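You operate a simulated robot arm through the tools that you are given. There is no shell and no other tool. Be economical: measure what you need, move in short steps, check, and stop when the job is done.

You are at the controls of a simulated two-armed robot. One attempt, no reset.

Task
Top up the grain jar to its black band from the tub that matches its label.
Fine: hold the jar while its lid turns, off and on; tub back, lid tight. Set down upright: what you pick out.

Only the result counts: the job must be done as asked and must still hold three seconds after the hand-in. Knocking over, shifting, dropping, spilling or breaking anything else fails it. A push-on lid holds only when it is set on centred and level and pressed home; a screw cap is set on level and turned clockwise until tight.

Robot
Two 6-joint arms with two-finger parallel grippers on one trunk, on a base that drives. Base frame: it is fixed to the floor where the robot stands at the start and does not move with it; the origin is under the middle of the robot, x ahead of it, y to its left, z up; the surface under the hand at the start is at about z = 880. Units: mm, degrees, N and s.
The left shoulder is at the start at [60, 187, 1247], the right one opposite. With the tool pointing down near the work surface each hand reaches from about 100 to 600 mm from the robot's upright axis, wherever it stands, measured 20 degrees to its own side. Places, roughly: work counter [600, 200, 900]. Payload 1.57 kg a hand.
The TCP of each hand is the grasp point between the finger pads, 30 mm short of the fingertips. In the tool frame z runs along the fingers and y along their closing line. Largest opening 110 mm; finger width 24, thickness 12; the body of the gripper, 48 by 112 mm, starts 78 mm behind the TCP.
Orientation is told as [roll, pitch, yaw] about the base's x, y, z axes, in that order, counted from this pose: with the fingers straight down and closing along the base's y, the tool's x points along the base's -x, its y along +y and its z along -z.

Tools
- The arms move only by the tool nudge_tool. It takes "left_targets", "right_targets" or both (then of equal length, played together; a hand with none holds still); each is a list of rows, each a list of 7 numbers: the finger opening in mm, from 0 to 110, then the shift along the base's x, y, z in mm, then the turn, a rotation vector about the base's x, y, z in degrees. In form: [[grip, x, y, z, rx, ry, rz], ...]. A call has 1 to 20 rows; each row shifts and turns the commanded pose from where the row before left it. Each row takes 0.2 s and may step no farther than 50 mm and 8.6 degrees from the row before; otherwise, or with a gripper value out of range, the whole call is refused. Where a pose cannot be reached the arm comes as near as it can. A force on the tool above 40 N (or 10 N above the force at the start of the call, whichever is more), or a blocked arm, ends the call early, and 0.2 s more pass. The fingers move at their own pace (about 153 mm/s each) and stop on an object; they squeeze with about 36 N. The grip force told is the motor's: it shows also when the fingers shut on nothing. Time passes only in rows, and 0.2 s behind the last, so rows that do not move let the fingers close. It gives the time, the measured TCP pose, the force on the tool (base axes), the opening and the grip force at its end, in the units of the frame above (readings bear some noise), with the torque about the TCP (base axes, N m) and any sound that the robot's microphone picked up.
- Cameras (640 x 400 px; columns grow to the right, rows downward): "scene" is now at [15.1, -16.1, 1788.4]; the picture's right is [-0.21, -0.98, 0.00], its down [-0.74, 0.16, -0.65] and it looks along [0.64, -0.14, -0.76] (base axes); focal length 267 px, centre (320, 200). "left" rides on the left gripper at [70, -16, -141] in its tool frame; the picture's right is [0.23, 0.97, 0.00], its down [-0.85, 0.20, -0.48] and it looks along [-0.47, 0.11, 0.88] (tool axes); focal length 222 px, centre (320, 200). "right" rides on the right gripper at [70, 16, -141] in its tool frame; the picture's right is [-0.23, 0.97, 0.00], its down [-0.86, -0.20, -0.48] and it looks along [-0.47, -0.11, 0.88] (tool axes); focal length 222 px, centre (320, 200). There is no depth. A picture from a camera that has moved, and an enlarged one, comes with that camera's place and axes in the base frame and with its lens.
- capture(camera): a new picture of that camera. No time passes.
- move_column(by): slides the trunk up (or, below 0, down) by that many mm; the arms and the scene camera ride with it, the base frame stays. It gives what a move gives, with no picture.
- drive_base(legs): drives the robot by 1 to 6 legs, each [ahead, left, turn to the left] in mm, mm and degrees, along the robot's own axes; the way and the turn of a leg run together, so that a leg with both is an arc; at most 1500 mm and 180 degrees a leg. The arms and the cameras ride along, it lands a little off, and it stops where it bumps. It gives what a move gives.
- pan_tilt(pan, tilt): turns the head with the scene camera to pan (to the left, within 86 degrees either way) and tilt (down, from -29 to 69), counted from straight ahead of the robot. It gives what a move gives.
- close_up(camera, box): a new picture of the part [left, top, right, bottom] of that camera's present view, enlarged. No time passes.
- sign_off(): hands the job in; it is judged then, once.

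Work in short steps. Places have to be worked out from the pictures, the camera data and where the tool is seen: move nearer, look again, correct. Check each grasp and each placing, and mend what went wrong. You have 120 turns and 100 pictures in all, those below and enlarged ones among them. Open the grippers and draw the arms clear of the work before you hand the job in, unless the task says otherwise; then end with one line.

The tools are called by a JSON object that holds its "method" and its "body". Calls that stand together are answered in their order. nudge_tool: Moves the arms, as the interface text tells. Its arguments: {"type":"object","properties":{"left_targets":{"type":"array"},"right_targets":{"type":"array"}},"required":[]} The other tools are called the same way: move_column (by) slides the trunk up or down; drive_base (legs) drives the base; pan_tilt (pan, tilt) turns the head that bears the scene camera; capture (camera) takes a picture; close_up (camera, box) takes an enlarged picture of a part of a camera's view; sign_off () hands the job in.

At the start:

```text
time: 0.0
left_tcp_pos: [395.4, 95.8, 1343.0]
left_orientation: [0.1, 0.0, 0.0]
left_ft_force: [-1.0, 0.0, 0.6]
left_ft_torque: [-0.02, -0.04, -0.02]
left_grip_width: 109.9
left_grasp_force: 0.0
right_tcp_pos: [377.8, -253.5, 1382.2]
right_orientation: [0.0, 0.0, 0.0]
right_ft_force: [-0.6, 0.3, -0.3]
right_ft_torque: [-0.01, 0.01, -0.01]
right_grip_width: 110.1
right_grasp_force: 0.2
trunk travel left (down, up): [-875.0, 115.0]
robot x, y, heading: [2.5, 0.4, -0.1]
head pan, tilt: [-12.0, 49.4]
```

scene: 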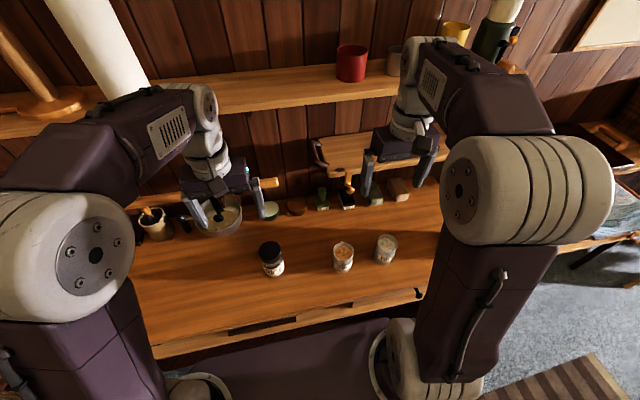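
right: 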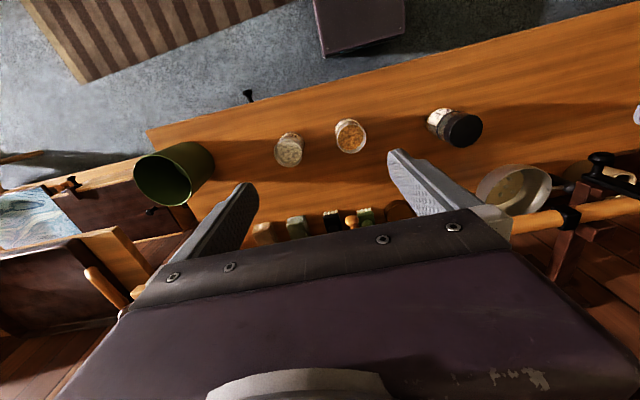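
left: 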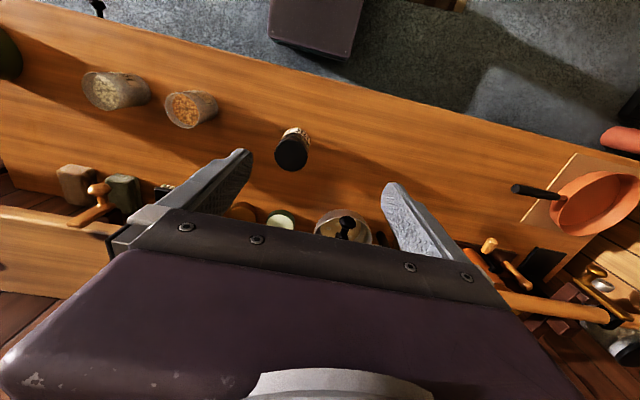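

The jar with a black lid and two open tubs (orange and pale contents) stand on the counter. I enlarge them to read the label and shapes.

{"method": "close_up", "body": {"camera": "scene", "box": [240, 220, 420, 300]}}

{"method": "close_up", "body": {"camera": "left", "box": [60, 50, 340, 225]}}

{"method": "close_up", "body": {"camera": "right", "box": [250, 80, 510, 240]}}

```text
3.56 times, centred on (330, 260) of scene
camera zoom: at [15.1, -16.1, 1788.4], right [-0.21, -0.98, 0.0], down [-0.74, 0.16, -0.65], along [0.64, -0.14, -0.76], focal length 949 px, centre (284, -13)
```

zoom: 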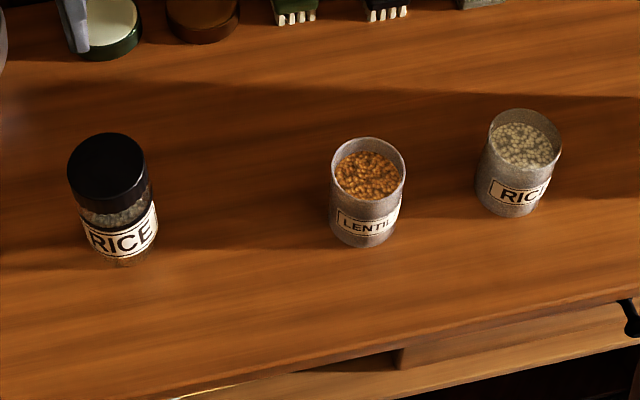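

```text
2.29 times, centred on (200, 138) of left
camera zoom: at [325.6, 78.9, 1483.1], right [-0.23, 0.97, 0.0], down [0.85, 0.2, 0.48], along [0.47, 0.11, -0.88], focal length 508 px, centre (594, 343)
```

zoom: 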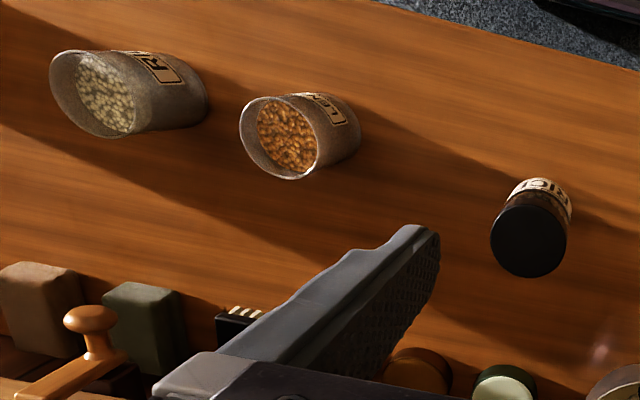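

```text
2.46 times, centred on (380, 160) of right
camera zoom: at [309.0, -235.6, 1523.6], right [0.23, 0.97, 0.0], down [0.86, -0.2, 0.48], along [0.47, -0.11, -0.88], focal length 547 px, centre (172, 298)
```

zoom: 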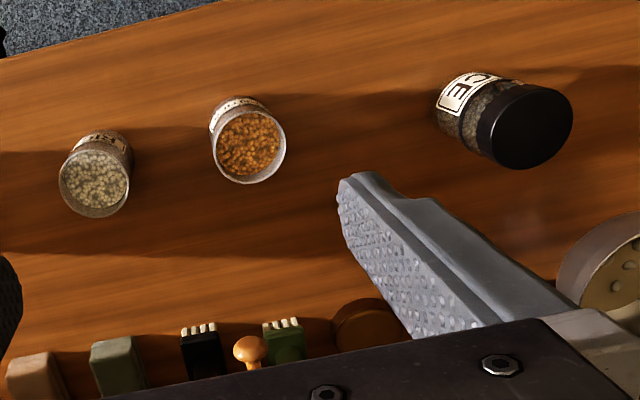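

The jar (cap top about [483, 49, 1020], about 70 mm wide) is labelled RICE. The RICE tub is the rightmost one, with its rim near [450, -351, 987], and LENTIL stands between them. I'll swing the left hand aside and pitch the right hand forward to see which poses the arm can reach.

{"method": "nudge_tool", "body": {"left_targets": [[110, 0, 25, 0, 0, 0, 0], [110, 0, 25, 0, 0, 0, 0], [110, 0, 25, 0, 0, 0, 0], [110, 0, 25, 0, 0, 0, 0], [110, 0, 25, 0, 0, 0, 0], [110, 0, 25, 0, 0, 0, 0], [110, 0, 0, 0, 0, 0, 0]], "right_targets": [[110, -5, 0, -10, 0, -8.5, 0], [110, -5, 0, -10, 0, -8.5, 0], [110, -5, 0, -10, 0, -8.5, 0], [110, -5, 0, -10, 0, -8.5, 0], [110, -5, 0, -10, 0, -8.5, 0], [110, -5, 0, -10, 0, -8.5, 0], [110, -5, 0, -10, 0, -8.5, 0]]}}

```text
time: 1.6
left_tcp_pos: [398.3, 245.8, 1341.6]
left_orientation: [0.0, 0.0, 0.0]
left_ft_force: [0.3, -1.1, -0.2]
left_ft_torque: [-0.02, -0.01, 0.02]
left_grip_width: 110.1
left_grasp_force: 0.1
right_tcp_pos: [407.2, -295.0, 1357.5]
right_orientation: [0.1, -59.4, -0.1]
right_ft_force: [0.1, -0.1, 0.6]
right_ft_torque: [-0.03, 0.04, 0.0]
right_grip_width: 109.9
right_grasp_force: 0.1
right hand out of reach, approached as far as the arm can: row 4, 5, 6, 7
trunk travel left (down, up): [-875.0, 115.0]
robot x, y, heading: [-3.7, 0.6, -0.0]
head pan, tilt: [-12.0, 49.4]
```

The pose was held too close to the shoulder up there, so I lower the hand and cross toward the jar at a safe height above the tubs.

{"method": "nudge_tool", "body": {"right_targets": [[110, 0, 20, -40, 0, 0, 0], [110, 0, 20, -40, 0, 0, 0], [110, 0, 20, -40, 0, 0, 0], [110, 0, 20, -40, 0, 0, 0], [110, 0, 40, -20, 0, 0, 0], [110, 0, 40, -20, 0, 0, 0], [110, 0, 40, -10, 0, 0, 0], [110, 0, 40, 0, 0, 0, 0], [110, 0, 40, 0, 0, 0, 0]]}}

{"method": "capture", "body": {"camera": "scene"}}

{"method": "capture", "body": {"camera": "right"}}

```text
time: 3.6
left_tcp_pos: [397.0, 247.8, 1340.6]
left_orientation: [0.0, 0.0, 0.1]
left_ft_force: [0.4, -0.2, -0.7]
left_ft_torque: [-0.01, 0.01, -0.03]
left_grip_width: 109.8
left_grasp_force: 0.1
right_tcp_pos: [479.5, -220.2, 1274.9]
right_orientation: [1.1, -59.3, -0.1]
right_ft_force: [-0.8, 0.4, 0.1]
right_ft_torque: [-0.01, -0.01, -0.01]
right_grip_width: 109.7
right_grasp_force: 0.2
right hand out of reach, approached as far as the arm can: row 1, 2, 3, 4, 5, 6, 7, 8, 9
trunk travel left (down, up): [-875.0, 115.0]
robot x, y, heading: [-1.3, 1.3, -0.2]
head pan, tilt: [-12.0, 49.4]
```

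```text
93 pictures are left
camera scene: at [14.9, -15.3, 1788.4], right [-0.21, -0.98, 0.0], down [-0.74, 0.16, -0.65], along [0.64, -0.14, -0.76], focal length 267 px, centre (320, 200)
```

scene: 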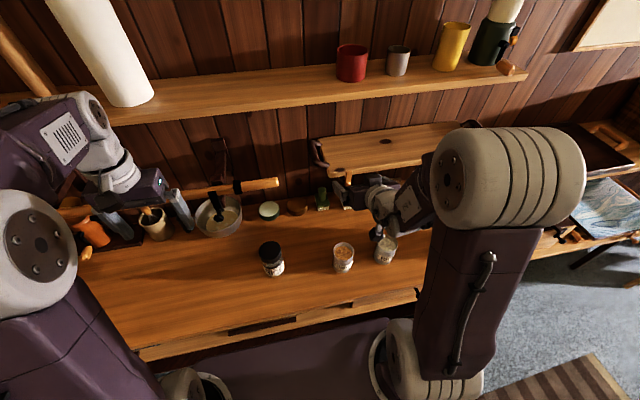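

```text
92 pictures are left
camera right: at [323.5, -206.4, 1288.1], right [0.1, 0.97, 0.2], down [0.03, -0.21, 0.98], along [0.99, -0.09, -0.05], focal length 222 px, centre (320, 200)
```

right: 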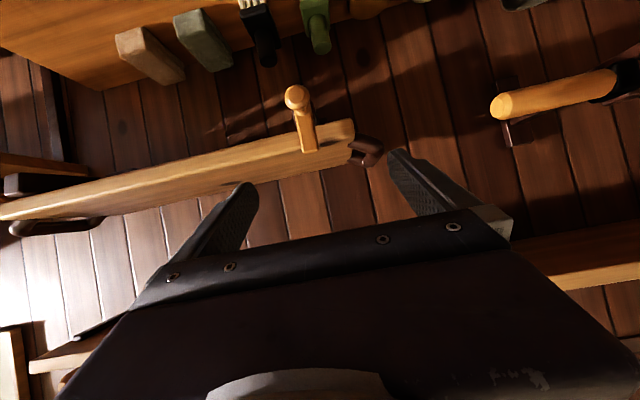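

The right arm folds too tightly when the hand is pitched this close to the robot. I back the base up 80 mm for more room.

{"method": "drive_base", "body": {"legs": [[-80, 0, 0]]}}

{"method": "nudge_tool", "body": {"right_targets": [[110, 0, 0, 0, 0, 0, 0]]}}

```text
time: 4.7
left_tcp_pos: [327.2, 247.5, 1338.9]
left_orientation: [-0.1, 0.4, 0.1]
left_ft_force: [0.6, -1.3, 0.4]
left_ft_torque: [0.0, 0.07, 0.0]
left_grip_width: 110.1
left_grasp_force: 0.1
right_tcp_pos: [409.5, -221.3, 1270.6]
right_orientation: [1.2, -58.9, -0.1]
right_ft_force: [0.2, 0.2, 0.1]
right_ft_torque: [0.04, -0.02, -0.02]
right_grip_width: 110.2
right_grasp_force: 0.0
trunk travel left (down, up): [-875.0, 115.0]
robot x, y, heading: [-79.8, 3.9, 0.0]
head pan, tilt: [-12.0, 49.4]
```

```text
time: 5.0
left_tcp_pos: [317.0, 246.3, 1341.9]
left_orientation: [0.0, 0.0, 0.2]
left_ft_force: [0.0, -0.8, 0.6]
left_ft_torque: [0.02, 0.02, 0.01]
left_grip_width: 109.8
left_grasp_force: 0.0
right_tcp_pos: [400.7, -220.6, 1275.4]
right_orientation: [1.2, -59.4, -0.1]
right_ft_force: [0.1, 0.1, 0.5]
right_ft_torque: [0.02, 0.0, 0.02]
right_grip_width: 110.0
right_grasp_force: 0.0
trunk travel left (down, up): [-875.0, 115.0]
robot x, y, heading: [-80.3, 3.3, 0.0]
head pan, tilt: [-12.0, 49.4]
```

The command seems to follow the actual pose now. I move down and across again in smaller steps.

{"method": "nudge_tool", "body": {"right_targets": [[110, 0, 20, -40, 0, 0, 0], [110, 0, 20, -40, 0, 0, 0], [110, 0, 25, -40, 0, 0, 0], [110, -10, 30, -30, 0, 0, 0], [110, -10, 35, -20, 0, 0, 0], [110, -10, 40, 0, 0, 0, 0], [110, 0, 40, 0, 0, 0, 0], [110, 0, 40, 0, 0, 0, 0]]}}

```text
time: 6.8
left_tcp_pos: [318.4, 247.4, 1340.7]
left_orientation: [-0.1, 0.0, 0.0]
left_ft_force: [1.1, 0.0, 0.2]
left_ft_torque: [0.02, 0.0, 0.01]
left_grip_width: 110.0
left_grasp_force: 0.2
right_tcp_pos: [405.9, -209.7, 1224.9]
right_orientation: [7.2, -58.1, -4.2]
right_ft_force: [0.5, -0.2, -0.3]
right_ft_torque: [0.0, 0.04, 0.02]
right_grip_width: 110.0
right_grasp_force: 0.0
right hand out of reach, approached as far as the arm can: row 1, 2, 3, 4, 5, 6, 7, 8
trunk travel left (down, up): [-875.0, 115.0]
robot x, y, heading: [-77.6, -0.6, 0.1]
head pan, tilt: [-12.0, 49.4]
```

The wrist seems to be at its limit because the forearm hangs steeply. Lowering the trunk will flatten the forearm, so I lower it and lift the right hand in turn.

{"method": "move_column", "body": {"by": -100}}

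{"method": "nudge_tool", "body": {"left_targets": [[110, 0, 0, 40, 0, 0, 0], [110, 0, 0, 40, 0, 0, 0], [110, 0, 0, 0, 0, 0, 0], [110, 0, 0, 0, 0, 0, 0]], "right_targets": [[110, -10, 0, 40, 0, 0, 0], [110, -10, 0, 40, 0, 0, 0], [110, -10, 0, 40, 0, 0, 0], [110, -10, 0, 40, 0, 0, 0]]}}

{"method": "move_column", "body": {"by": -150}}

```text
time: 8.2
left_tcp_pos: [319.8, 247.1, 1241.1]
left_orientation: [0.0, -0.1, 0.0]
left_ft_force: [0.2, 0.4, 0.2]
left_ft_torque: [-0.01, -0.01, 0.01]
left_grip_width: 110.1
left_grasp_force: 0.0
right_tcp_pos: [404.6, -210.5, 1124.8]
right_orientation: [7.1, -58.0, -4.3]
right_ft_force: [0.4, -0.2, -0.7]
right_ft_torque: [0.03, 0.03, 0.01]
right_grip_width: 110.0
right_grasp_force: 0.1
trunk travel left (down, up): [-775.0, 215.0]
robot x, y, heading: [-74.8, 1.0, 0.4]
head pan, tilt: [-12.0, 49.4]
```

```text
time: 9.2
left_tcp_pos: [316.9, 246.1, 1322.3]
left_orientation: [0.0, -0.1, 0.2]
left_ft_force: [-0.4, 0.4, 0.6]
left_ft_torque: [0.01, -0.05, -0.02]
left_grip_width: 110.0
left_grasp_force: 0.0
right_tcp_pos: [367.2, -211.9, 1287.0]
right_orientation: [7.2, -58.1, -4.3]
right_ft_force: [0.2, 0.0, 0.8]
right_ft_torque: [-0.02, -0.01, 0.0]
right_grip_width: 110.2
right_grasp_force: 0.1
right hand out of reach, approached as far as the arm can: row 1
trunk travel left (down, up): [-775.0, 215.0]
robot x, y, heading: [-75.6, -1.2, 0.2]
head pan, tilt: [-12.0, 49.4]
```

```text
time: 10.9
left_tcp_pos: [318.5, 246.3, 1171.6]
left_orientation: [0.1, -0.1, 0.0]
left_ft_force: [0.1, -0.4, 0.4]
left_ft_torque: [0.01, 0.07, 0.0]
left_grip_width: 110.1
left_grasp_force: 0.1
right_tcp_pos: [369.9, -212.4, 1134.6]
right_orientation: [7.2, -58.1, -4.2]
right_ft_force: [0.2, -0.5, -0.2]
right_ft_torque: [-0.02, -0.02, 0.02]
right_grip_width: 110.0
right_grasp_force: 0.0
trunk travel left (down, up): [-625.0, 365.0]
robot x, y, heading: [-76.7, 0.3, 0.1]
head pan, tilt: [-12.0, 49.4]
```

The shoulder is now near z 1000. I straighten the hand's orientation and cross to the jar above tub height.

{"method": "nudge_tool", "body": {"right_targets": [[110, 0, 30, 0, -3.8, -2, -1.9], [110, -5, 40, -10, 0, 0, 0], [110, -5, 40, -10, 0, 0, 0], [110, -5, 40, -10, 0, 0, 0], [110, 0, 40, -10, 0, 0, 0], [110, 0, 40, -10, 0, 0, 0], [110, 0, 30, -10, 0, 0, 0]]}}

{"method": "capture", "body": {"camera": "right"}}

{"method": "capture", "body": {"camera": "scene"}}

```text
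time: 12.5
left_tcp_pos: [317.6, 245.7, 1171.9]
left_orientation: [0.0, -0.1, 0.0]
left_ft_force: [0.3, 0.3, -0.2]
left_ft_torque: [0.01, 0.01, -0.01]
left_grip_width: 110.5
left_grasp_force: 0.0
right_tcp_pos: [382.8, -202.8, 1105.7]
right_orientation: [0.2, -60.2, 0.1]
right_ft_force: [0.0, 0.2, 1.1]
right_ft_torque: [-0.02, 0.02, 0.0]
right_grip_width: 109.6
right_grasp_force: 0.0
right hand out of reach, approached as far as the arm can: row 1, 2, 3, 4, 5, 6, 7
trunk travel left (down, up): [-625.0, 365.0]
robot x, y, heading: [-77.6, -3.7, 0.2]
head pan, tilt: [-12.0, 49.4]
```

```text
91 pictures are left
camera right: at [225.9, -187.0, 1115.1], right [0.11, 0.97, 0.2], down [0.01, -0.2, 0.98], along [0.99, -0.1, -0.03], focal length 222 px, centre (320, 200)
```

right: 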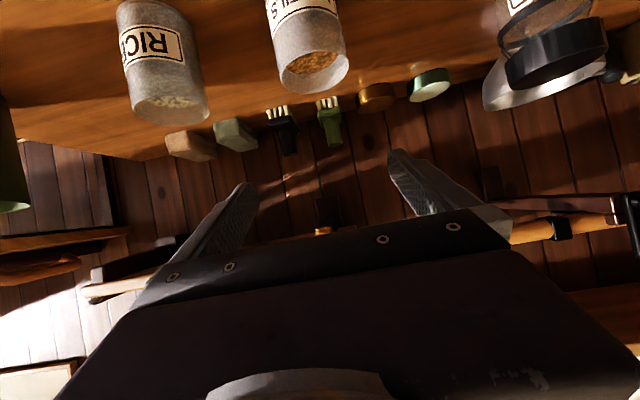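

```text
90 pictures are left
camera scene: at [-63.4, -16.1, 1538.4], right [-0.21, -0.98, 0.0], down [-0.74, 0.16, -0.65], along [0.64, -0.14, -0.76], focal length 267 px, centre (320, 200)
```

scene: 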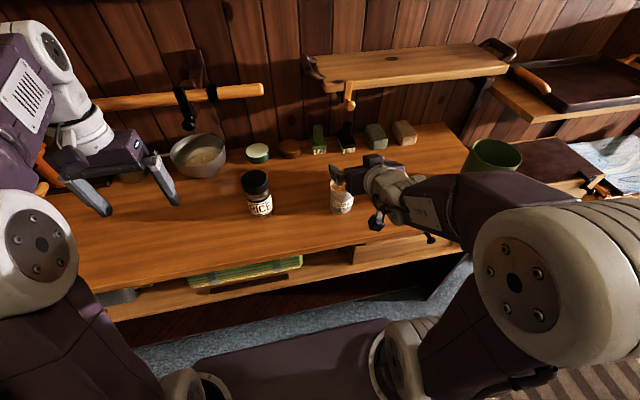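

The fixed forward heading is limiting the wrist. I yaw the hand 45° to the left, along the forearm's natural line, while crossing.

{"method": "nudge_tool", "body": {"right_targets": [[110, 0, 10, 0, 0, 0, 8], [110, 0, 20, 0, 0, 0, 8], [110, 0, 20, 0, 0, 0, 8], [110, 0, 25, 0, 0, 0, 8], [110, 0, 25, 0, 0, 0, 8], [110, 0, 30, -10, 0, 0, 5], [110, 0, 15, -15, 0, 0, 0]]}}

{"method": "capture", "body": {"camera": "right"}}

```text
time: 14.1
left_tcp_pos: [317.3, 245.4, 1172.3]
left_orientation: [0.0, 0.1, 0.0]
left_ft_force: [-0.4, 0.2, -0.3]
left_ft_torque: [-0.02, 0.03, 0.0]
left_grip_width: 109.8
left_grasp_force: 0.1
right_tcp_pos: [379.6, -56.8, 1079.9]
right_orientation: [0.0, -60.2, 45.0]
right_ft_force: [-1.1, 0.7, -0.2]
right_ft_torque: [-0.01, 0.0, 0.03]
right_grip_width: 110.0
right_grasp_force: 0.0
trunk travel left (down, up): [-625.0, 365.0]
robot x, y, heading: [-80.8, -1.3, -0.1]
head pan, tilt: [-12.0, 49.4]
```

```text
89 pictures are left
camera right: at [260.1, -156.3, 1090.8], right [-0.61, 0.77, 0.2], down [0.15, -0.13, 0.98], along [0.78, 0.63, -0.03], focal length 222 px, centre (320, 200)
```

right: 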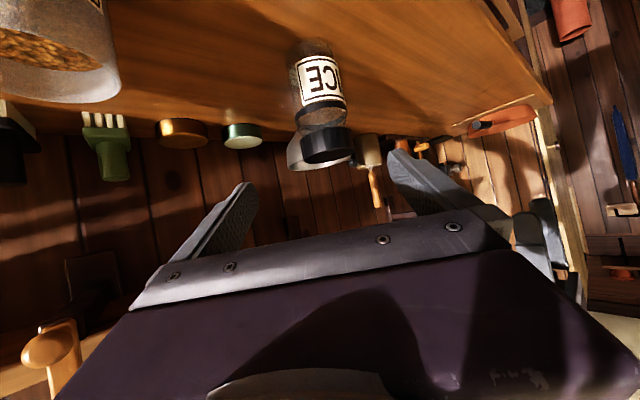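

That pose is reachable. I zoom in on the jar to see its fill, the band and the exact geometry.

{"method": "close_up", "body": {"camera": "right", "box": [260, 25, 388, 175]}}

{"method": "close_up", "body": {"camera": "scene", "box": [225, 160, 305, 225]}}

```text
2.67 times, centred on (324, 100) of right
camera zoom: at [260.1, -156.3, 1090.8], right [-0.61, 0.77, 0.2], down [0.15, -0.13, 0.98], along [0.78, 0.63, -0.03], focal length 592 px, centre (309, 467)
```

zoom: 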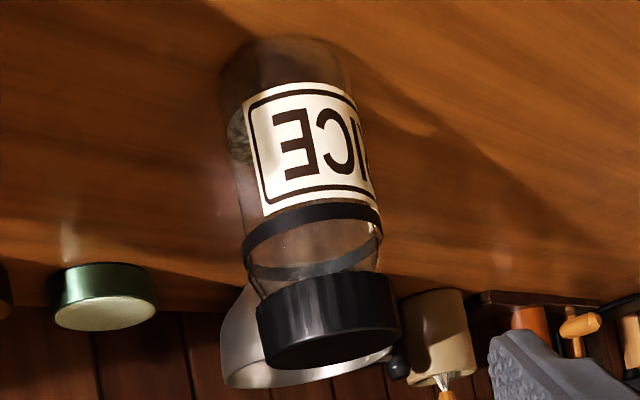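

```text
6.15 times, centred on (265, 192) of scene
camera zoom: at [-63.1, -15.8, 1538.4], right [-0.21, -0.98, 0.0], down [-0.74, 0.16, -0.65], along [0.64, -0.14, -0.76], focal length 1642 px, centre (658, 246)
```

zoom: 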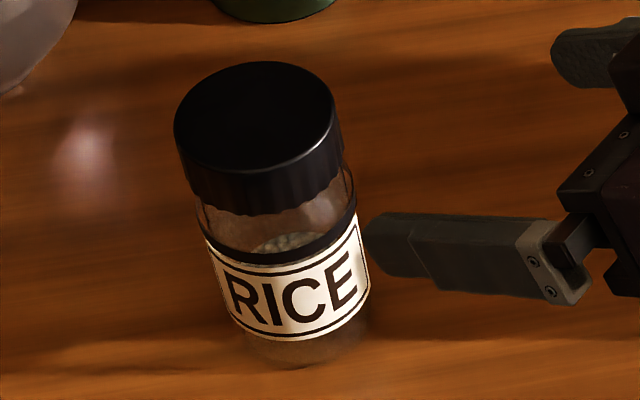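

The jar is glass with a black band just above its label, and the grain sits below the band. The jar axis is at about [485, 52], so I descend to the pre-grasp and approach along the fingers to the body at z≈930.

{"method": "nudge_tool", "body": {"right_targets": [[110, 13, 17, -37, 0, 0, 0], [110, 0, 0, -38, 0, 0, 0], [110, 23, 23, -18.75, 0, 0, 0], [110, 23, 23, -18.75, 0, 0, 0], [110, 15, 15, -12.5, 0, 0, 0]]}}

{"method": "capture", "body": {"camera": "right"}}

{"method": "capture", "body": {"camera": "scene"}}

```text
time: 15.3
left_tcp_pos: [316.7, 246.1, 1171.9]
left_orientation: [0.1, 0.1, 0.0]
left_ft_force: [-0.3, 0.0, -0.4]
left_ft_torque: [0.01, -0.02, -0.02]
left_grip_width: 110.1
left_grasp_force: 0.0
right_tcp_pos: [456.4, 20.2, 956.8]
right_orientation: [-0.1, -60.3, 45.1]
right_ft_force: [-0.2, -0.7, 0.2]
right_ft_torque: [0.0, -0.03, -0.02]
right_grip_width: 110.0
right_grasp_force: 0.0
trunk travel left (down, up): [-625.0, 365.0]
robot x, y, heading: [-78.1, -3.8, 0.0]
head pan, tilt: [-12.0, 49.4]
```

```text
86 pictures are left
camera right: at [334.8, -79.1, 967.4], right [-0.61, 0.77, 0.2], down [0.15, -0.13, 0.98], along [0.78, 0.63, -0.03], focal length 222 px, centre (320, 200)
```

right: 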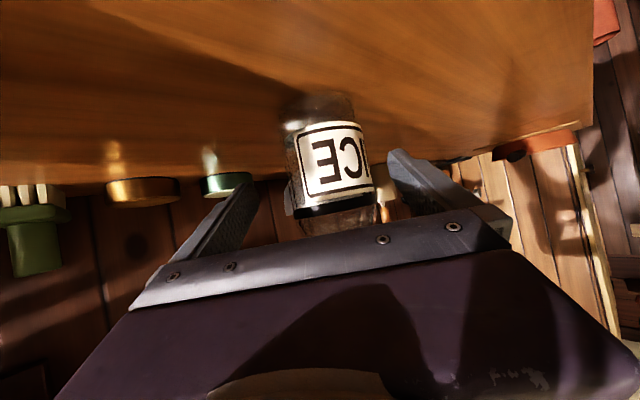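

```text
85 pictures are left
camera scene: at [-63.0, -15.9, 1538.4], right [-0.21, -0.98, 0.0], down [-0.74, 0.16, -0.65], along [0.64, -0.14, -0.76], focal length 267 px, centre (320, 200)
```

scene: 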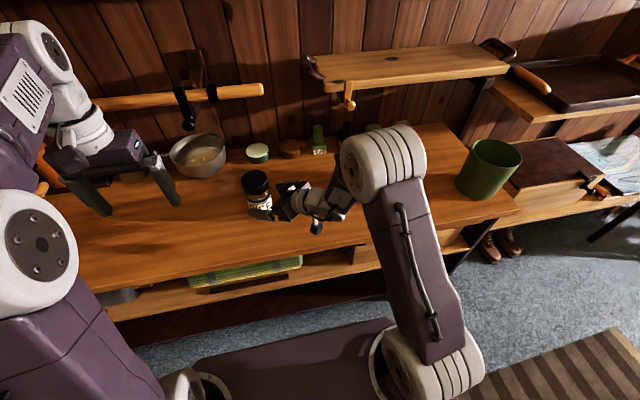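

The jar is centred between the fingers, so I advance the rest of the way and close on its body.

{"method": "nudge_tool", "body": {"right_targets": [[110, 15, 16, -13, 0, 0, 0], [110, 14, 16, -13, 0, 0, 0], [60, 0, 0, 0, 0, 0, 0], [60, 0, 0, 0, 0, 0, 0], [60, 0, 0, 0, 0, 0, 0]]}}

{"method": "capture", "body": {"camera": "right"}}

{"method": "close_up", "body": {"camera": "scene", "box": [225, 110, 465, 260]}}

```text
time: 16.5
left_tcp_pos: [318.1, 245.6, 1171.7]
left_orientation: [0.0, 0.1, -0.1]
left_ft_force: [0.5, 0.2, -1.2]
left_ft_torque: [0.0, 0.03, 0.04]
left_grip_width: 110.1
left_grasp_force: 0.1
right_tcp_pos: [485.8, 52.4, 930.3]
right_orientation: [0.0, -60.2, 45.0]
right_ft_force: [0.0, 1.0, -0.5]
right_ft_torque: [0.01, 0.0, 0.02]
right_grip_width: 71.6
right_grasp_force: 36.7
trunk travel left (down, up): [-625.0, 365.0]
robot x, y, heading: [-81.1, -3.1, -0.1]
head pan, tilt: [-12.0, 49.4]
```

```text
84 pictures are left
camera right: at [364.0, -47.7, 940.9], right [-0.61, 0.77, 0.2], down [0.15, -0.13, 0.98], along [0.78, 0.63, -0.03], focal length 222 px, centre (320, 200)
```

right: 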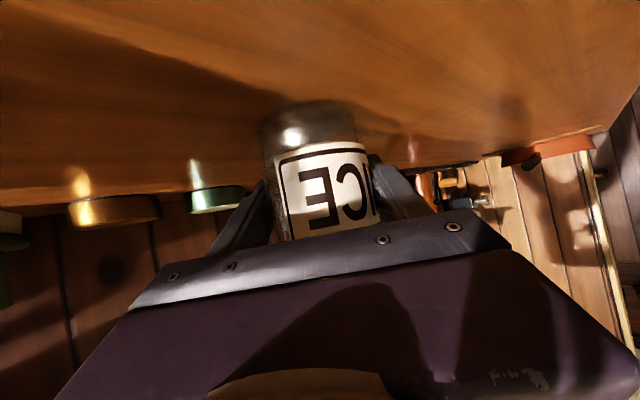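

```text
2.67 times, centred on (345, 185) of scene
camera zoom: at [-62.7, -16.0, 1538.4], right [-0.21, -0.98, 0.0], down [-0.74, 0.16, -0.65], along [0.64, -0.14, -0.76], focal length 712 px, centre (253, 240)
```

zoom: 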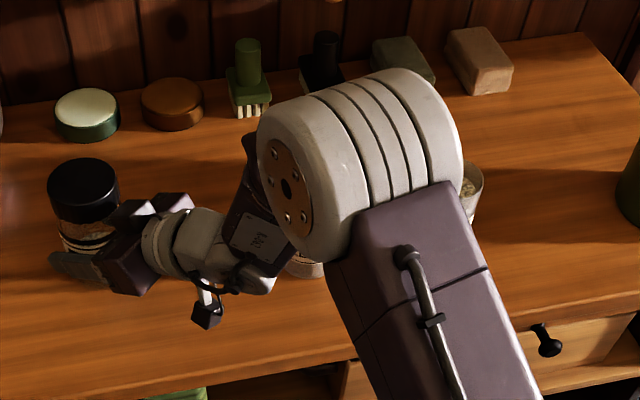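

The jar is gripped, with the fingers open 71.6 mm. Now I bring the left hand, pointing straight down, above the lid.

{"method": "nudge_tool", "body": {"left_targets": [[100, 33, -30, 0, 0, 0, 0], [100, 33, -35, 0, 0, 0, 0], [100, 33, -35, 0, 0, 0, 0], [100, 33, -35, 0, 0, 0, 0], [100, 33, -35, 0, 0, 0, 0], [100, 0, -26, -20, 0, 0, 0]]}}

{"method": "capture", "body": {"camera": "left"}}

{"method": "capture", "body": {"camera": "scene"}}

```text
time: 17.9
left_tcp_pos: [429.8, 65.5, 1122.9]
left_orientation: [-0.1, 0.0, 0.0]
left_ft_force: [0.1, 0.2, 0.7]
left_ft_torque: [0.03, 0.02, -0.01]
left_grip_width: 99.9
left_grasp_force: 0.1
left hand out of reach, approached as far as the arm can: row 4, 5
right_tcp_pos: [485.6, 51.1, 930.4]
right_orientation: [0.0, -60.2, 45.0]
right_ft_force: [0.7, 0.1, 0.0]
right_ft_torque: [0.03, 0.0, 0.02]
right_grip_width: 71.6
right_grasp_force: 36.2
trunk travel left (down, up): [-625.0, 365.0]
robot x, y, heading: [-80.7, 2.5, 0.3]
head pan, tilt: [-12.0, 49.4]
```

```text
82 pictures are left
camera left: at [360.3, 48.7, 1263.5], right [-0.23, 0.97, 0.0], down [0.85, 0.2, 0.48], along [0.47, 0.11, -0.88], focal length 222 px, centre (320, 200)
```

left: 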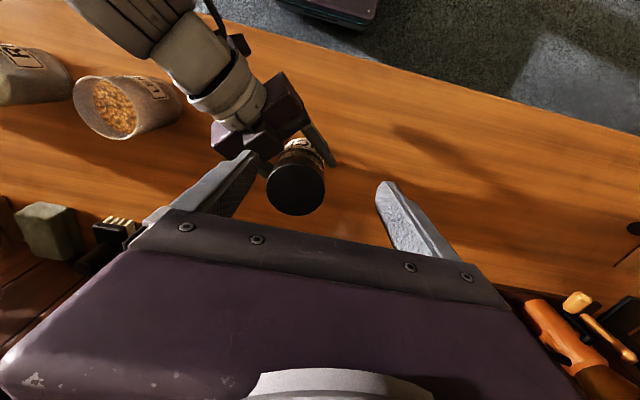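

```text
81 pictures are left
camera scene: at [-63.0, -17.0, 1538.4], right [-0.21, -0.98, 0.0], down [-0.74, 0.16, -0.65], along [0.64, -0.13, -0.76], focal length 267 px, centre (320, 200)
```

scene: 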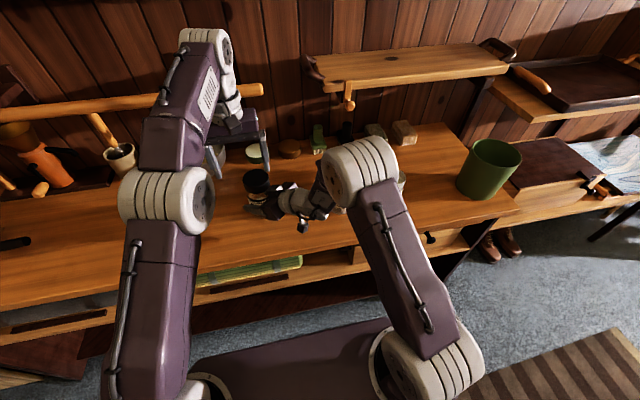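

The left camera puts the lid at about [481, 47]. I move the left hand over it while lowering to z≈1060, still above the lid.

{"method": "nudge_tool", "body": {"left_targets": [[100, 15, -8, -25, 0, 0, 0], [100, 20, -6, -20, 0, 0, 0], [100, 17, -4, -18, 0, 0, 0], [100, 0, 0, 0, 0, 0, 0]]}}

{"method": "capture", "body": {"camera": "left"}}

```text
time: 18.9
left_tcp_pos: [460.7, 52.1, 1064.3]
left_orientation: [0.0, 0.0, 0.0]
left_ft_force: [-0.6, 0.2, -0.1]
left_ft_torque: [0.0, -0.01, 0.0]
left_grip_width: 100.0
left_grasp_force: 0.0
left hand out of reach, approached as far as the arm can: row 2, 3
right_tcp_pos: [486.0, 50.9, 931.3]
right_orientation: [0.1, -60.2, 45.0]
right_ft_force: [-0.1, 0.4, -0.7]
right_ft_torque: [-0.01, -0.02, 0.0]
right_grip_width: 71.5
right_grasp_force: 36.6
trunk travel left (down, up): [-625.0, 365.0]
robot x, y, heading: [-78.8, -0.8, 0.2]
head pan, tilt: [-12.0, 49.4]
```

```text
80 pictures are left
camera left: at [391.5, 36.2, 1205.3], right [-0.23, 0.97, 0.0], down [0.86, 0.2, 0.48], along [0.47, 0.11, -0.88], focal length 222 px, centre (320, 200)
```

left: 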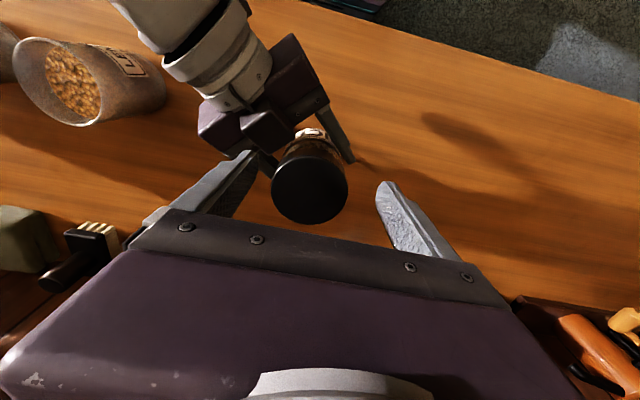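

The left hand is just short of reach here. I'll release the jar, draw back, drive forward 50 mm and take it again.

{"method": "nudge_tool", "body": {"left_targets": [[100, -30, 10, 20, 0, 0, 0], [100, -30, 10, 10, 0, 0, 0], [100, 0, 0, 0, 0, 0, 0], [100, 0, 0, 0, 0, 0, 0], [100, 0, 0, 0, 0, 0, 0], [100, 0, 0, 0, 0, 0, 0]], "right_targets": [[110, 0, 0, 0, 0, 0, 0], [110, 0, 0, 0, 0, 0, 0], [110, -20, -20, 16, 0, 0, 0], [110, -20, -20, 16, 0, 0, 0], [110, -30, -20, 16, 0, 0, 0], [110, -40, 0, 0, 0, 0, 0]]}}

{"method": "drive_base", "body": {"legs": [[50, 0, 0]]}}

{"method": "capture", "body": {"camera": "right"}}

{"method": "capture", "body": {"camera": "left"}}

```text
time: 20.3
left_tcp_pos: [445.8, 59.5, 1099.7]
left_orientation: [-0.1, 0.0, 0.2]
left_ft_force: [0.5, 0.9, -0.5]
left_ft_torque: [-0.02, -0.03, -0.02]
left_grip_width: 100.2
left_grasp_force: 0.0
left hand out of reach, approached as far as the arm can: row 1, 2
right_tcp_pos: [373.9, -7.5, 980.5]
right_orientation: [-0.1, -60.3, 45.2]
right_ft_force: [0.8, -0.5, 1.0]
right_ft_torque: [-0.02, -0.04, -0.03]
right_grip_width: 110.3
right_grasp_force: 0.0
trunk travel left (down, up): [-625.0, 365.0]
robot x, y, heading: [-77.3, 0.6, 0.3]
head pan, tilt: [-12.0, 49.4]
```

```text
time: 21.3
left_tcp_pos: [495.4, 58.7, 1099.7]
left_orientation: [0.0, -0.1, 0.1]
left_ft_force: [0.3, 0.1, -0.3]
left_ft_torque: [-0.04, 0.01, -0.02]
left_grip_width: 100.2
left_grasp_force: 0.1
right_tcp_pos: [425.3, -6.9, 980.9]
right_orientation: [-0.1, -60.3, 45.1]
right_ft_force: [0.5, 0.5, 0.2]
right_ft_torque: [0.01, -0.02, -0.02]
right_grip_width: 109.8
right_grasp_force: 0.2
trunk travel left (down, up): [-625.0, 365.0]
robot x, y, heading: [-24.4, 0.4, -0.4]
head pan, tilt: [-12.0, 49.4]
```

```text
79 pictures are left
camera right: at [304.3, -106.2, 990.0], right [-0.61, 0.77, 0.2], down [0.15, -0.13, 0.98], along [0.78, 0.63, -0.03], focal length 222 px, centre (320, 200)
```

right: 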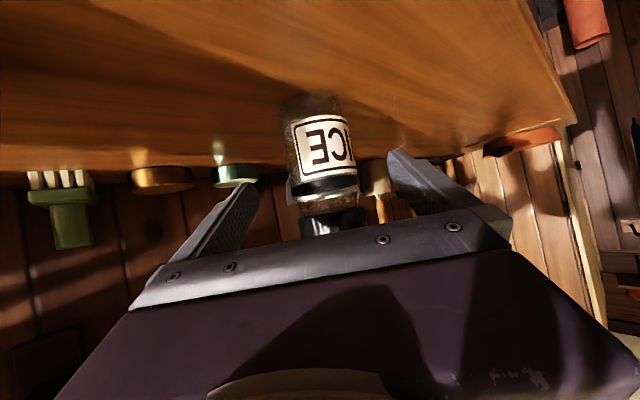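

```text
78 pictures are left
camera left: at [426.5, 42.7, 1240.5], right [-0.23, 0.97, 0.0], down [0.85, 0.2, 0.48], along [0.47, 0.11, -0.88], focal length 222 px, centre (320, 200)
```

left: 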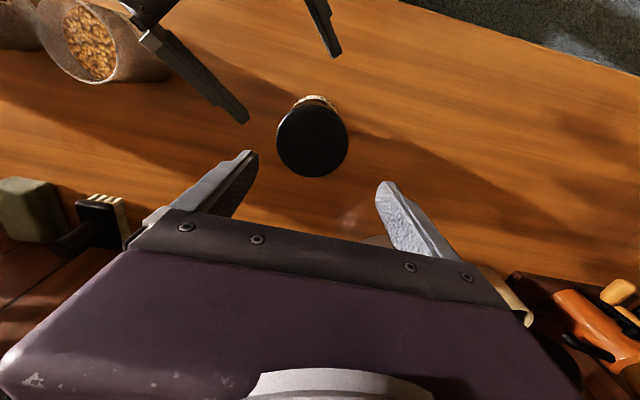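

The lid axis is at about [482.5, 47.5]. I re-grip the jar with the right hand.

{"method": "nudge_tool", "body": {"right_targets": [[110, 19, 18, -17, 0, 0, 0], [110, 19, 18, -17, 0, 0, 0], [110, 19, 19, -18, 0, 0, 0], [60, 0, 0, 0, 0, 0, 0], [60, 0, 0, 0, 0, 0, 0], [60, 0, 0, 0, 0, 0, 0]], "left_targets": [[100, -6, -5, 0, 0, 0, 0], [100, -6, -6, 0, 0, 0, 0], [100, 0, 0, -10, 0, 0, 0], [100, 0, 0, -10, 0, 0, 0], [100, 0, 0, -10, 0, 0, 0], [100, 0, 0, 0, 0, 0, 0]]}}

{"method": "capture", "body": {"camera": "left"}}

```text
time: 22.7
left_tcp_pos: [492.8, 45.4, 1089.2]
left_orientation: [0.1, 0.4, 0.1]
left_ft_force: [-0.8, 0.5, -0.2]
left_ft_torque: [-0.03, -0.03, 0.01]
left_grip_width: 99.9
left_grasp_force: 0.0
left hand out of reach, approached as far as the arm can: row 1, 2, 3, 4, 5
right_tcp_pos: [487.0, 48.7, 927.9]
right_orientation: [0.1, -60.2, 45.0]
right_ft_force: [-0.1, 1.0, -0.3]
right_ft_torque: [-0.03, -0.02, 0.0]
right_grip_width: 71.4
right_grasp_force: 36.1
trunk travel left (down, up): [-625.0, 365.0]
robot x, y, heading: [-25.6, 0.3, 0.1]
head pan, tilt: [-12.0, 49.4]
```

```text
77 pictures are left
camera left: at [424.8, 28.7, 1230.6], right [-0.23, 0.97, 0.0], down [0.86, 0.2, 0.47], along [0.46, 0.11, -0.88], focal length 222 px, centre (320, 200)
```

left: 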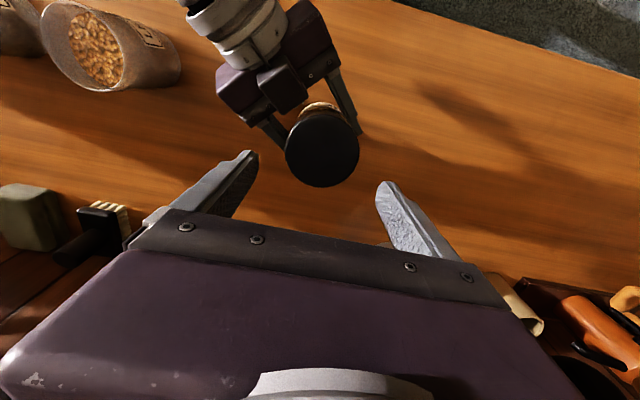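

The right hand holds the jar again. I lower the left hand so its fingertips cover just the lid skirt (TCP z≈1022), centred at [482, 45].

{"method": "nudge_tool", "body": {"left_targets": [[100, -5, 0, -20, 0, 0, 0], [100, -5, 0, -20, 0, 0, 0], [100, 0, 0, -15, 0, 0, 0], [100, 0, 0, -12, 0, 0, 0], [100, 0, 0, 0, 0, 0, 0]]}}

{"method": "capture", "body": {"camera": "left"}}

{"method": "close_up", "body": {"camera": "scene", "box": [200, 120, 360, 240]}}

```text
time: 23.9
left_tcp_pos: [492.2, 46.0, 1089.1]
left_orientation: [0.2, 0.4, 0.1]
left_ft_force: [0.3, -0.4, -0.3]
left_ft_torque: [-0.02, 0.01, -0.03]
left_grip_width: 100.0
left_grasp_force: 0.1
left hand out of reach, approached as far as the arm can: row 1, 2, 3, 4
right_tcp_pos: [486.7, 47.2, 928.5]
right_orientation: [0.1, -60.2, 45.0]
right_ft_force: [0.4, -0.2, -0.8]
right_ft_torque: [0.01, -0.02, -0.02]
right_grip_width: 71.6
right_grasp_force: 35.7
trunk travel left (down, up): [-625.0, 365.0]
robot x, y, heading: [-27.3, -4.4, 0.3]
head pan, tilt: [-12.0, 49.4]
```

```text
76 pictures are left
camera left: at [424.9, 28.6, 1230.6], right [-0.23, 0.97, 0.0], down [0.86, 0.2, 0.47], along [0.46, 0.11, -0.88], focal length 222 px, centre (320, 200)
```

left: 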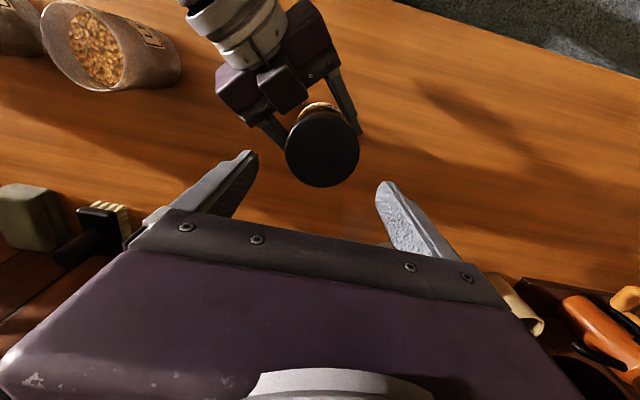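

```text
3.33 times, centred on (280, 180) of scene
camera zoom: at [-12.2, -16.0, 1538.4], right [-0.21, -0.98, 0.0], down [-0.74, 0.16, -0.65], along [0.64, -0.13, -0.76], focal length 889 px, centre (453, 267)
```

zoom: 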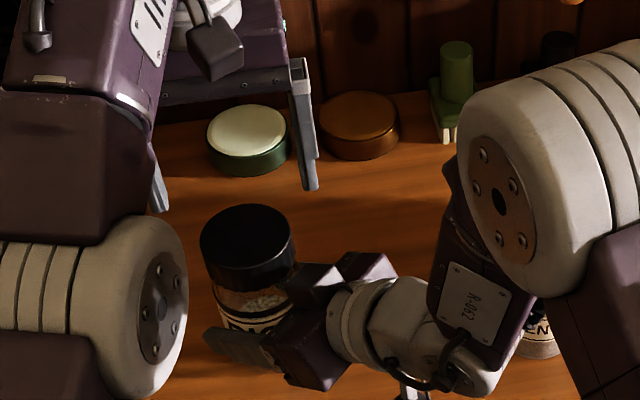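

The left wrist is limited because the shoulder sits so low for a downward tool. I release the jar, draw back, raise the trunk, and check both hands there.

{"method": "nudge_tool", "body": {"right_targets": [[110, 0, 0, 0, 0, 0, 0], [110, 0, 0, 0, 0, 0, 0], [110, -20, -20, 16, 0, 0, 0], [110, -20, -20, 16, 0, 0, 0], [110, -20, -20, 16, 0, 0, 0], [110, -15, -15, 12, 0, 0, 0]]}}

{"method": "move_column", "body": {"by": 180}}

{"method": "nudge_tool", "body": {"right_targets": [[110, 0, 0, -40, 0, 0, 0], [110, 0, 0, -40, 0, 0, 0], [110, 0, 0, -40, 0, 0, 0], [110, 0, 0, -40, 0, 0, 0], [110, 0, 0, -20, 0, 0, 0]], "left_targets": [[100, 0, 0, -40, 0, 0, 0], [100, 0, 0, -40, 0, 0, 0], [100, 0, 0, -40, 0, 0, 0], [100, 0, 0, -40, 0, 0, 0], [100, -10, 0, -20, 0, 0, 0]]}}

```text
time: 25.3
left_tcp_pos: [491.8, 44.9, 1090.6]
left_orientation: [0.2, 0.3, 0.2]
left_ft_force: [-0.5, 0.0, -0.9]
left_ft_torque: [-0.03, -0.01, 0.01]
left_grip_width: 99.9
left_grasp_force: 0.1
right_tcp_pos: [408.5, -27.8, 987.6]
right_orientation: [-0.1, -60.2, 45.1]
right_ft_force: [0.6, -0.4, 0.1]
right_ft_torque: [-0.01, -0.01, 0.02]
right_grip_width: 110.0
right_grasp_force: 0.1
trunk travel left (down, up): [-625.0, 365.0]
robot x, y, heading: [-31.4, 1.4, 0.1]
head pan, tilt: [-12.0, 49.4]
```

```text
time: 27.3
left_tcp_pos: [492.7, 45.5, 1269.8]
left_orientation: [0.2, 0.5, 0.2]
left_ft_force: [-0.6, 0.0, -0.5]
left_ft_torque: [0.05, -0.02, -0.02]
left_grip_width: 99.8
left_grasp_force: 0.1
right_tcp_pos: [408.8, -28.9, 1166.3]
right_orientation: [0.0, -60.2, 45.1]
right_ft_force: [-0.5, -0.6, -0.4]
right_ft_torque: [-0.01, 0.01, 0.03]
right_grip_width: 109.9
right_grasp_force: 0.2
trunk travel left (down, up): [-805.0, 185.0]
robot x, y, heading: [-31.7, 0.6, 0.1]
head pan, tilt: [-12.0, 49.4]
```

```text
time: 28.5
left_tcp_pos: [493.6, 46.3, 1269.1]
left_orientation: [0.1, 0.3, 0.2]
left_ft_force: [0.2, -0.3, 0.5]
left_ft_torque: [-0.03, -0.01, 0.0]
left_grip_width: 99.8
left_grasp_force: 0.0
left hand out of reach, approached as far as the arm can: row 1, 2, 3, 4, 5
right_tcp_pos: [495.1, -35.9, 1063.3]
right_orientation: [0.7, -60.1, 44.5]
right_ft_force: [-0.4, 0.7, 0.1]
right_ft_torque: [-0.03, 0.0, 0.01]
right_grip_width: 110.1
right_grasp_force: 0.0
right hand out of reach, approached as far as the arm can: row 1, 2, 3, 4, 5
trunk travel left (down, up): [-805.0, 185.0]
robot x, y, heading: [-26.4, 1.4, -0.0]
head pan, tilt: [-12.0, 49.4]
```

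Checking the geometry, the left arm was stuck fully stretched, while the right hand does prefer the low trunk. I pull the left hand firmly inward and put the right hand back, then I'll lower the trunk again.

{"method": "nudge_tool", "body": {"right_targets": [[110, -20, 0, 25, 0, 0, 0], [110, -20, 0, 25, 0, 0, 0], [110, -25, 0, 25, 0, 0, 0], [110, -22, 5, 28, 0, 0, 0]], "left_targets": [[100, -40, 20, -20, 0, 0, 0], [100, -40, 20, -20, 0, 0, 0], [100, -40, 20, -20, 0, 0, 0], [100, 0, 0, 0, 0, 0, 0]]}}

```text
time: 29.5
left_tcp_pos: [490.7, 46.3, 1271.2]
left_orientation: [0.2, 0.3, 0.1]
left_ft_force: [0.2, 0.0, 0.2]
left_ft_torque: [-0.01, -0.03, 0.0]
left_grip_width: 100.1
left_grasp_force: 0.0
left hand out of reach, approached as far as the arm can: row 1, 2, 3
right_tcp_pos: [406.5, -31.5, 1169.0]
right_orientation: [-0.2, -60.3, 45.2]
right_ft_force: [0.2, 0.1, 0.4]
right_ft_torque: [-0.01, 0.04, -0.03]
right_grip_width: 110.0
right_grasp_force: 0.1
trunk travel left (down, up): [-805.0, 185.0]
robot x, y, heading: [-31.3, -0.6, -0.1]
head pan, tilt: [-12.0, 49.4]
```

The left hand is still stuck, so I try tangential moves (sideways, up) to break out of the stretched posture.

{"method": "nudge_tool", "body": {"left_targets": [[100, 0, 40, 0, 0, 0, 0], [100, 0, 40, 0, 0, 0, 0], [100, -10, 20, 40, 0, 0, 0]]}}

{"method": "capture", "body": {"camera": "scene"}}

```text
time: 30.3
left_tcp_pos: [493.3, 139.7, 1306.3]
left_orientation: [0.0, 0.2, 0.0]
left_ft_force: [-0.2, -0.4, -0.1]
left_ft_torque: [-0.02, -0.03, -0.05]
left_grip_width: 100.1
left_grasp_force: 0.0
left hand out of reach, approached as far as the arm can: row 1, 2, 3
right_tcp_pos: [406.0, -32.3, 1168.5]
right_orientation: [-0.1, -60.3, 45.1]
right_ft_force: [0.3, -0.2, -0.4]
right_ft_torque: [-0.03, 0.0, 0.01]
right_grip_width: 110.0
right_grasp_force: 0.1
trunk travel left (down, up): [-805.0, 185.0]
robot x, y, heading: [-28.4, -0.8, 0.1]
head pan, tilt: [-12.0, 49.4]
```

```text
74 pictures are left
camera scene: at [-15.6, -16.6, 1718.4], right [-0.21, -0.98, 0.0], down [-0.74, 0.16, -0.65], along [0.64, -0.13, -0.76], focal length 267 px, centre (320, 200)
```

scene: 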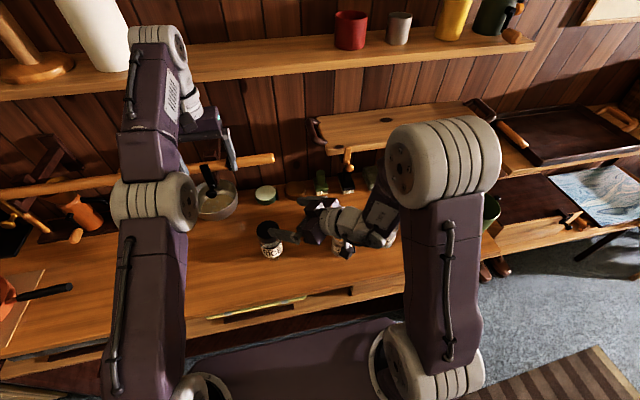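

The picture shows the left elbow nearly straight. I try pitching the wrist while pulling inward, to bend the elbow.

{"method": "nudge_tool", "body": {"left_targets": [[100, -20, 0, 0, 0, -8, 0], [100, -30, 0, -20, 0, -8, 0], [100, -30, 0, -20, 0, -8, 0], [100, -30, 0, -30, 0, 0, 0], [100, -30, 0, -30, 0, 0, 0]]}}

```text
time: 31.5
left_tcp_pos: [473.1, 124.5, 1461.1]
left_orientation: [0.2, -23.3, 0.1]
left_ft_force: [-0.5, 0.4, -0.8]
left_ft_torque: [0.02, -0.03, 0.01]
left_grip_width: 99.9
left_grasp_force: 0.1
left hand out of reach, approached as far as the arm can: row 1, 2, 3, 4, 5
right_tcp_pos: [408.9, -31.4, 1168.1]
right_orientation: [0.1, -60.3, 45.0]
right_ft_force: [-0.3, -0.4, -0.3]
right_ft_torque: [-0.02, -0.01, 0.01]
right_grip_width: 109.9
right_grasp_force: 0.0
trunk travel left (down, up): [-805.0, 185.0]
robot x, y, heading: [-28.3, 2.5, 0.3]
head pan, tilt: [-12.0, 49.4]
```

The left arm still follows a fully straight line. I try a long series of strong downward-inward steps to let the elbow fold.

{"method": "nudge_tool", "body": {"left_targets": [[100, 0, 10, -48, 0, 0, 0], [100, 0, 10, -48, 0, 0, 0], [100, 0, 10, -48, 0, 0, 0], [100, 0, 10, -48, 0, 0, 0], [100, -20, 10, -40, 0, 0, 0], [100, -30, 10, -35, 0, 0, 0], [100, -40, 10, -20, 0, 0, 0], [100, -45, 10, 0, 0, 0, 0]]}}

```text
time: 33.3
left_tcp_pos: [455.3, 137.3, 1475.3]
left_orientation: [0.2, -24.0, 0.2]
left_ft_force: [0.7, 0.1, -0.7]
left_ft_torque: [0.0, -0.05, 0.01]
left_grip_width: 100.0
left_grasp_force: 0.0
left hand out of reach, approached as far as the arm can: row 1, 2, 3, 4, 5, 6, 7, 8
right_tcp_pos: [405.2, -31.3, 1168.9]
right_orientation: [-0.3, -60.3, 45.2]
right_ft_force: [-0.8, 0.1, -0.2]
right_ft_torque: [-0.02, -0.02, 0.0]
right_grip_width: 110.0
right_grasp_force: 0.1
trunk travel left (down, up): [-805.0, 185.0]
robot x, y, heading: [-29.8, -1.9, -0.1]
head pan, tilt: [-12.0, 49.4]
```

The wrist bend is at its limit too, so I pitch the tool further forward while lowering to relax it, as with the right hand.

{"method": "nudge_tool", "body": {"left_targets": [[100, 15, 0, -20, 0, -8, 0], [100, 15, 0, -30, 0, -8, 0], [100, 15, 0, -30, 0, -8, 0], [100, 10, 0, -40, 0, -8, 0], [100, 0, 0, -40, 0, 0, 0], [100, -20, 0, -40, 0, 0, 0], [100, -30, 0, -30, 0, 0, 0]]}}

{"method": "capture", "body": {"camera": "scene"}}

```text
time: 34.9
left_tcp_pos: [462.2, 136.9, 1244.1]
left_orientation: [-0.1, -55.5, 0.2]
left_ft_force: [0.5, 0.4, -0.7]
left_ft_torque: [-0.02, 0.04, 0.04]
left_grip_width: 100.1
left_grasp_force: 0.1
right_tcp_pos: [406.4, -30.7, 1167.6]
right_orientation: [-0.2, -60.3, 45.0]
right_ft_force: [-0.1, -0.2, -0.1]
right_ft_torque: [-0.01, 0.02, 0.01]
right_grip_width: 109.8
right_grasp_force: 0.0
trunk travel left (down, up): [-805.0, 185.0]
robot x, y, heading: [-28.6, 0.6, 0.2]
head pan, tilt: [-12.0, 49.4]
```

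```text
73 pictures are left
camera scene: at [-14.0, -16.1, 1718.5], right [-0.21, -0.98, 0.0], down [-0.74, 0.16, -0.65], along [0.64, -0.13, -0.76], focal length 267 px, centre (320, 200)
```

scene: 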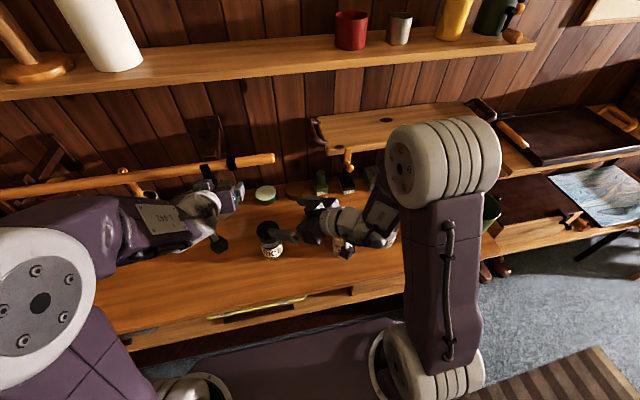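

The left arm is free again, elbow up. I lower the trunk to the height that suits the right hand.

{"method": "move_column", "body": {"by": -180}}

{"method": "nudge_tool", "body": {"left_targets": [[100, -10, 0, 10, 0, 8, 0], [100, -10, 0, 10, 0, 8, 0], [100, 0, 0, 5, 0, 8, 0], [100, 0, 0, 5, 0, 8, 0], [100, 0, 0, 0, 0, 8, 0], [100, 0, 0, 0, 0, 8, 0], [100, 0, 0, 0, 0, 7.3, 0]]}}

```text
time: 36.9
left_tcp_pos: [463.7, 137.7, 1064.8]
left_orientation: [0.0, -55.5, 0.1]
left_ft_force: [0.3, -0.4, -0.7]
left_ft_torque: [-0.02, 0.01, -0.02]
left_grip_width: 99.9
left_grasp_force: 0.0
right_tcp_pos: [408.0, -30.5, 988.3]
right_orientation: [0.0, -60.2, 45.1]
right_ft_force: [0.3, -0.3, -0.6]
right_ft_torque: [-0.03, -0.01, -0.02]
right_grip_width: 109.9
right_grasp_force: 0.1
trunk travel left (down, up): [-625.0, 365.0]
robot x, y, heading: [-27.8, -2.8, -0.0]
head pan, tilt: [-12.0, 49.4]
```

```text
time: 38.5
left_tcp_pos: [458.9, 160.8, 1076.9]
left_orientation: [5.3, -21.3, 0.1]
left_ft_force: [-0.8, 0.7, -0.7]
left_ft_torque: [0.0, 0.01, -0.03]
left_grip_width: 100.2
left_grasp_force: 0.0
left hand out of reach, approached as far as the arm can: row 1, 2, 3, 4
right_tcp_pos: [409.1, -31.5, 987.4]
right_orientation: [0.0, -60.3, 45.0]
right_ft_force: [-0.2, 0.5, 0.8]
right_ft_torque: [-0.02, 0.01, 0.01]
right_grip_width: 110.3
right_grasp_force: 0.1
trunk travel left (down, up): [-625.0, 365.0]
robot x, y, heading: [-26.7, -1.4, 0.3]
head pan, tilt: [-12.0, 49.4]
```

The left hand is turning back toward vertical. I finish levelling it while moving toward the lid.

{"method": "nudge_tool", "body": {"left_targets": [[100, 5, -5, 0, -5, 8, 0], [100, 5, -15, 0, 0, 8, 0], [100, 5, -20, 0, 0, 5, 0], [100, 0, 0, 0, 0, 0, 0]]}}

```text
refused: row 1 steps farther than a row can; nothing moved
```

{"method": "nudge_tool", "body": {"left_targets": [[100, 5, -5, 0, -2.6, 7, 0], [100, 5, -15, 0, -2.6, 7, 0], [100, 5, -20, 0, 0, 7.2, 0], [100, 0, 0, 0, 0, 0, 0]]}}

```text
time: 39.2
left_tcp_pos: [468.2, 135.2, 1077.8]
left_orientation: [0.6, -3.0, 1.9]
left_ft_force: [1.2, 0.3, 0.1]
left_ft_torque: [0.01, -0.01, -0.01]
left_grip_width: 100.0
left_grasp_force: 0.0
right_tcp_pos: [407.7, -30.3, 988.3]
right_orientation: [-0.2, -60.1, 45.2]
right_ft_force: [0.0, -0.5, 0.2]
right_ft_torque: [-0.01, -0.02, 0.04]
right_grip_width: 109.8
right_grasp_force: 0.1
trunk travel left (down, up): [-625.0, 365.0]
robot x, y, heading: [-28.2, 1.6, 0.0]
head pan, tilt: [-12.0, 49.4]
stopped in row 3 (left hand): the force on the tool passed its limit at 58 N (the readings are from after the stop); the commanded pose is now the measured one
```

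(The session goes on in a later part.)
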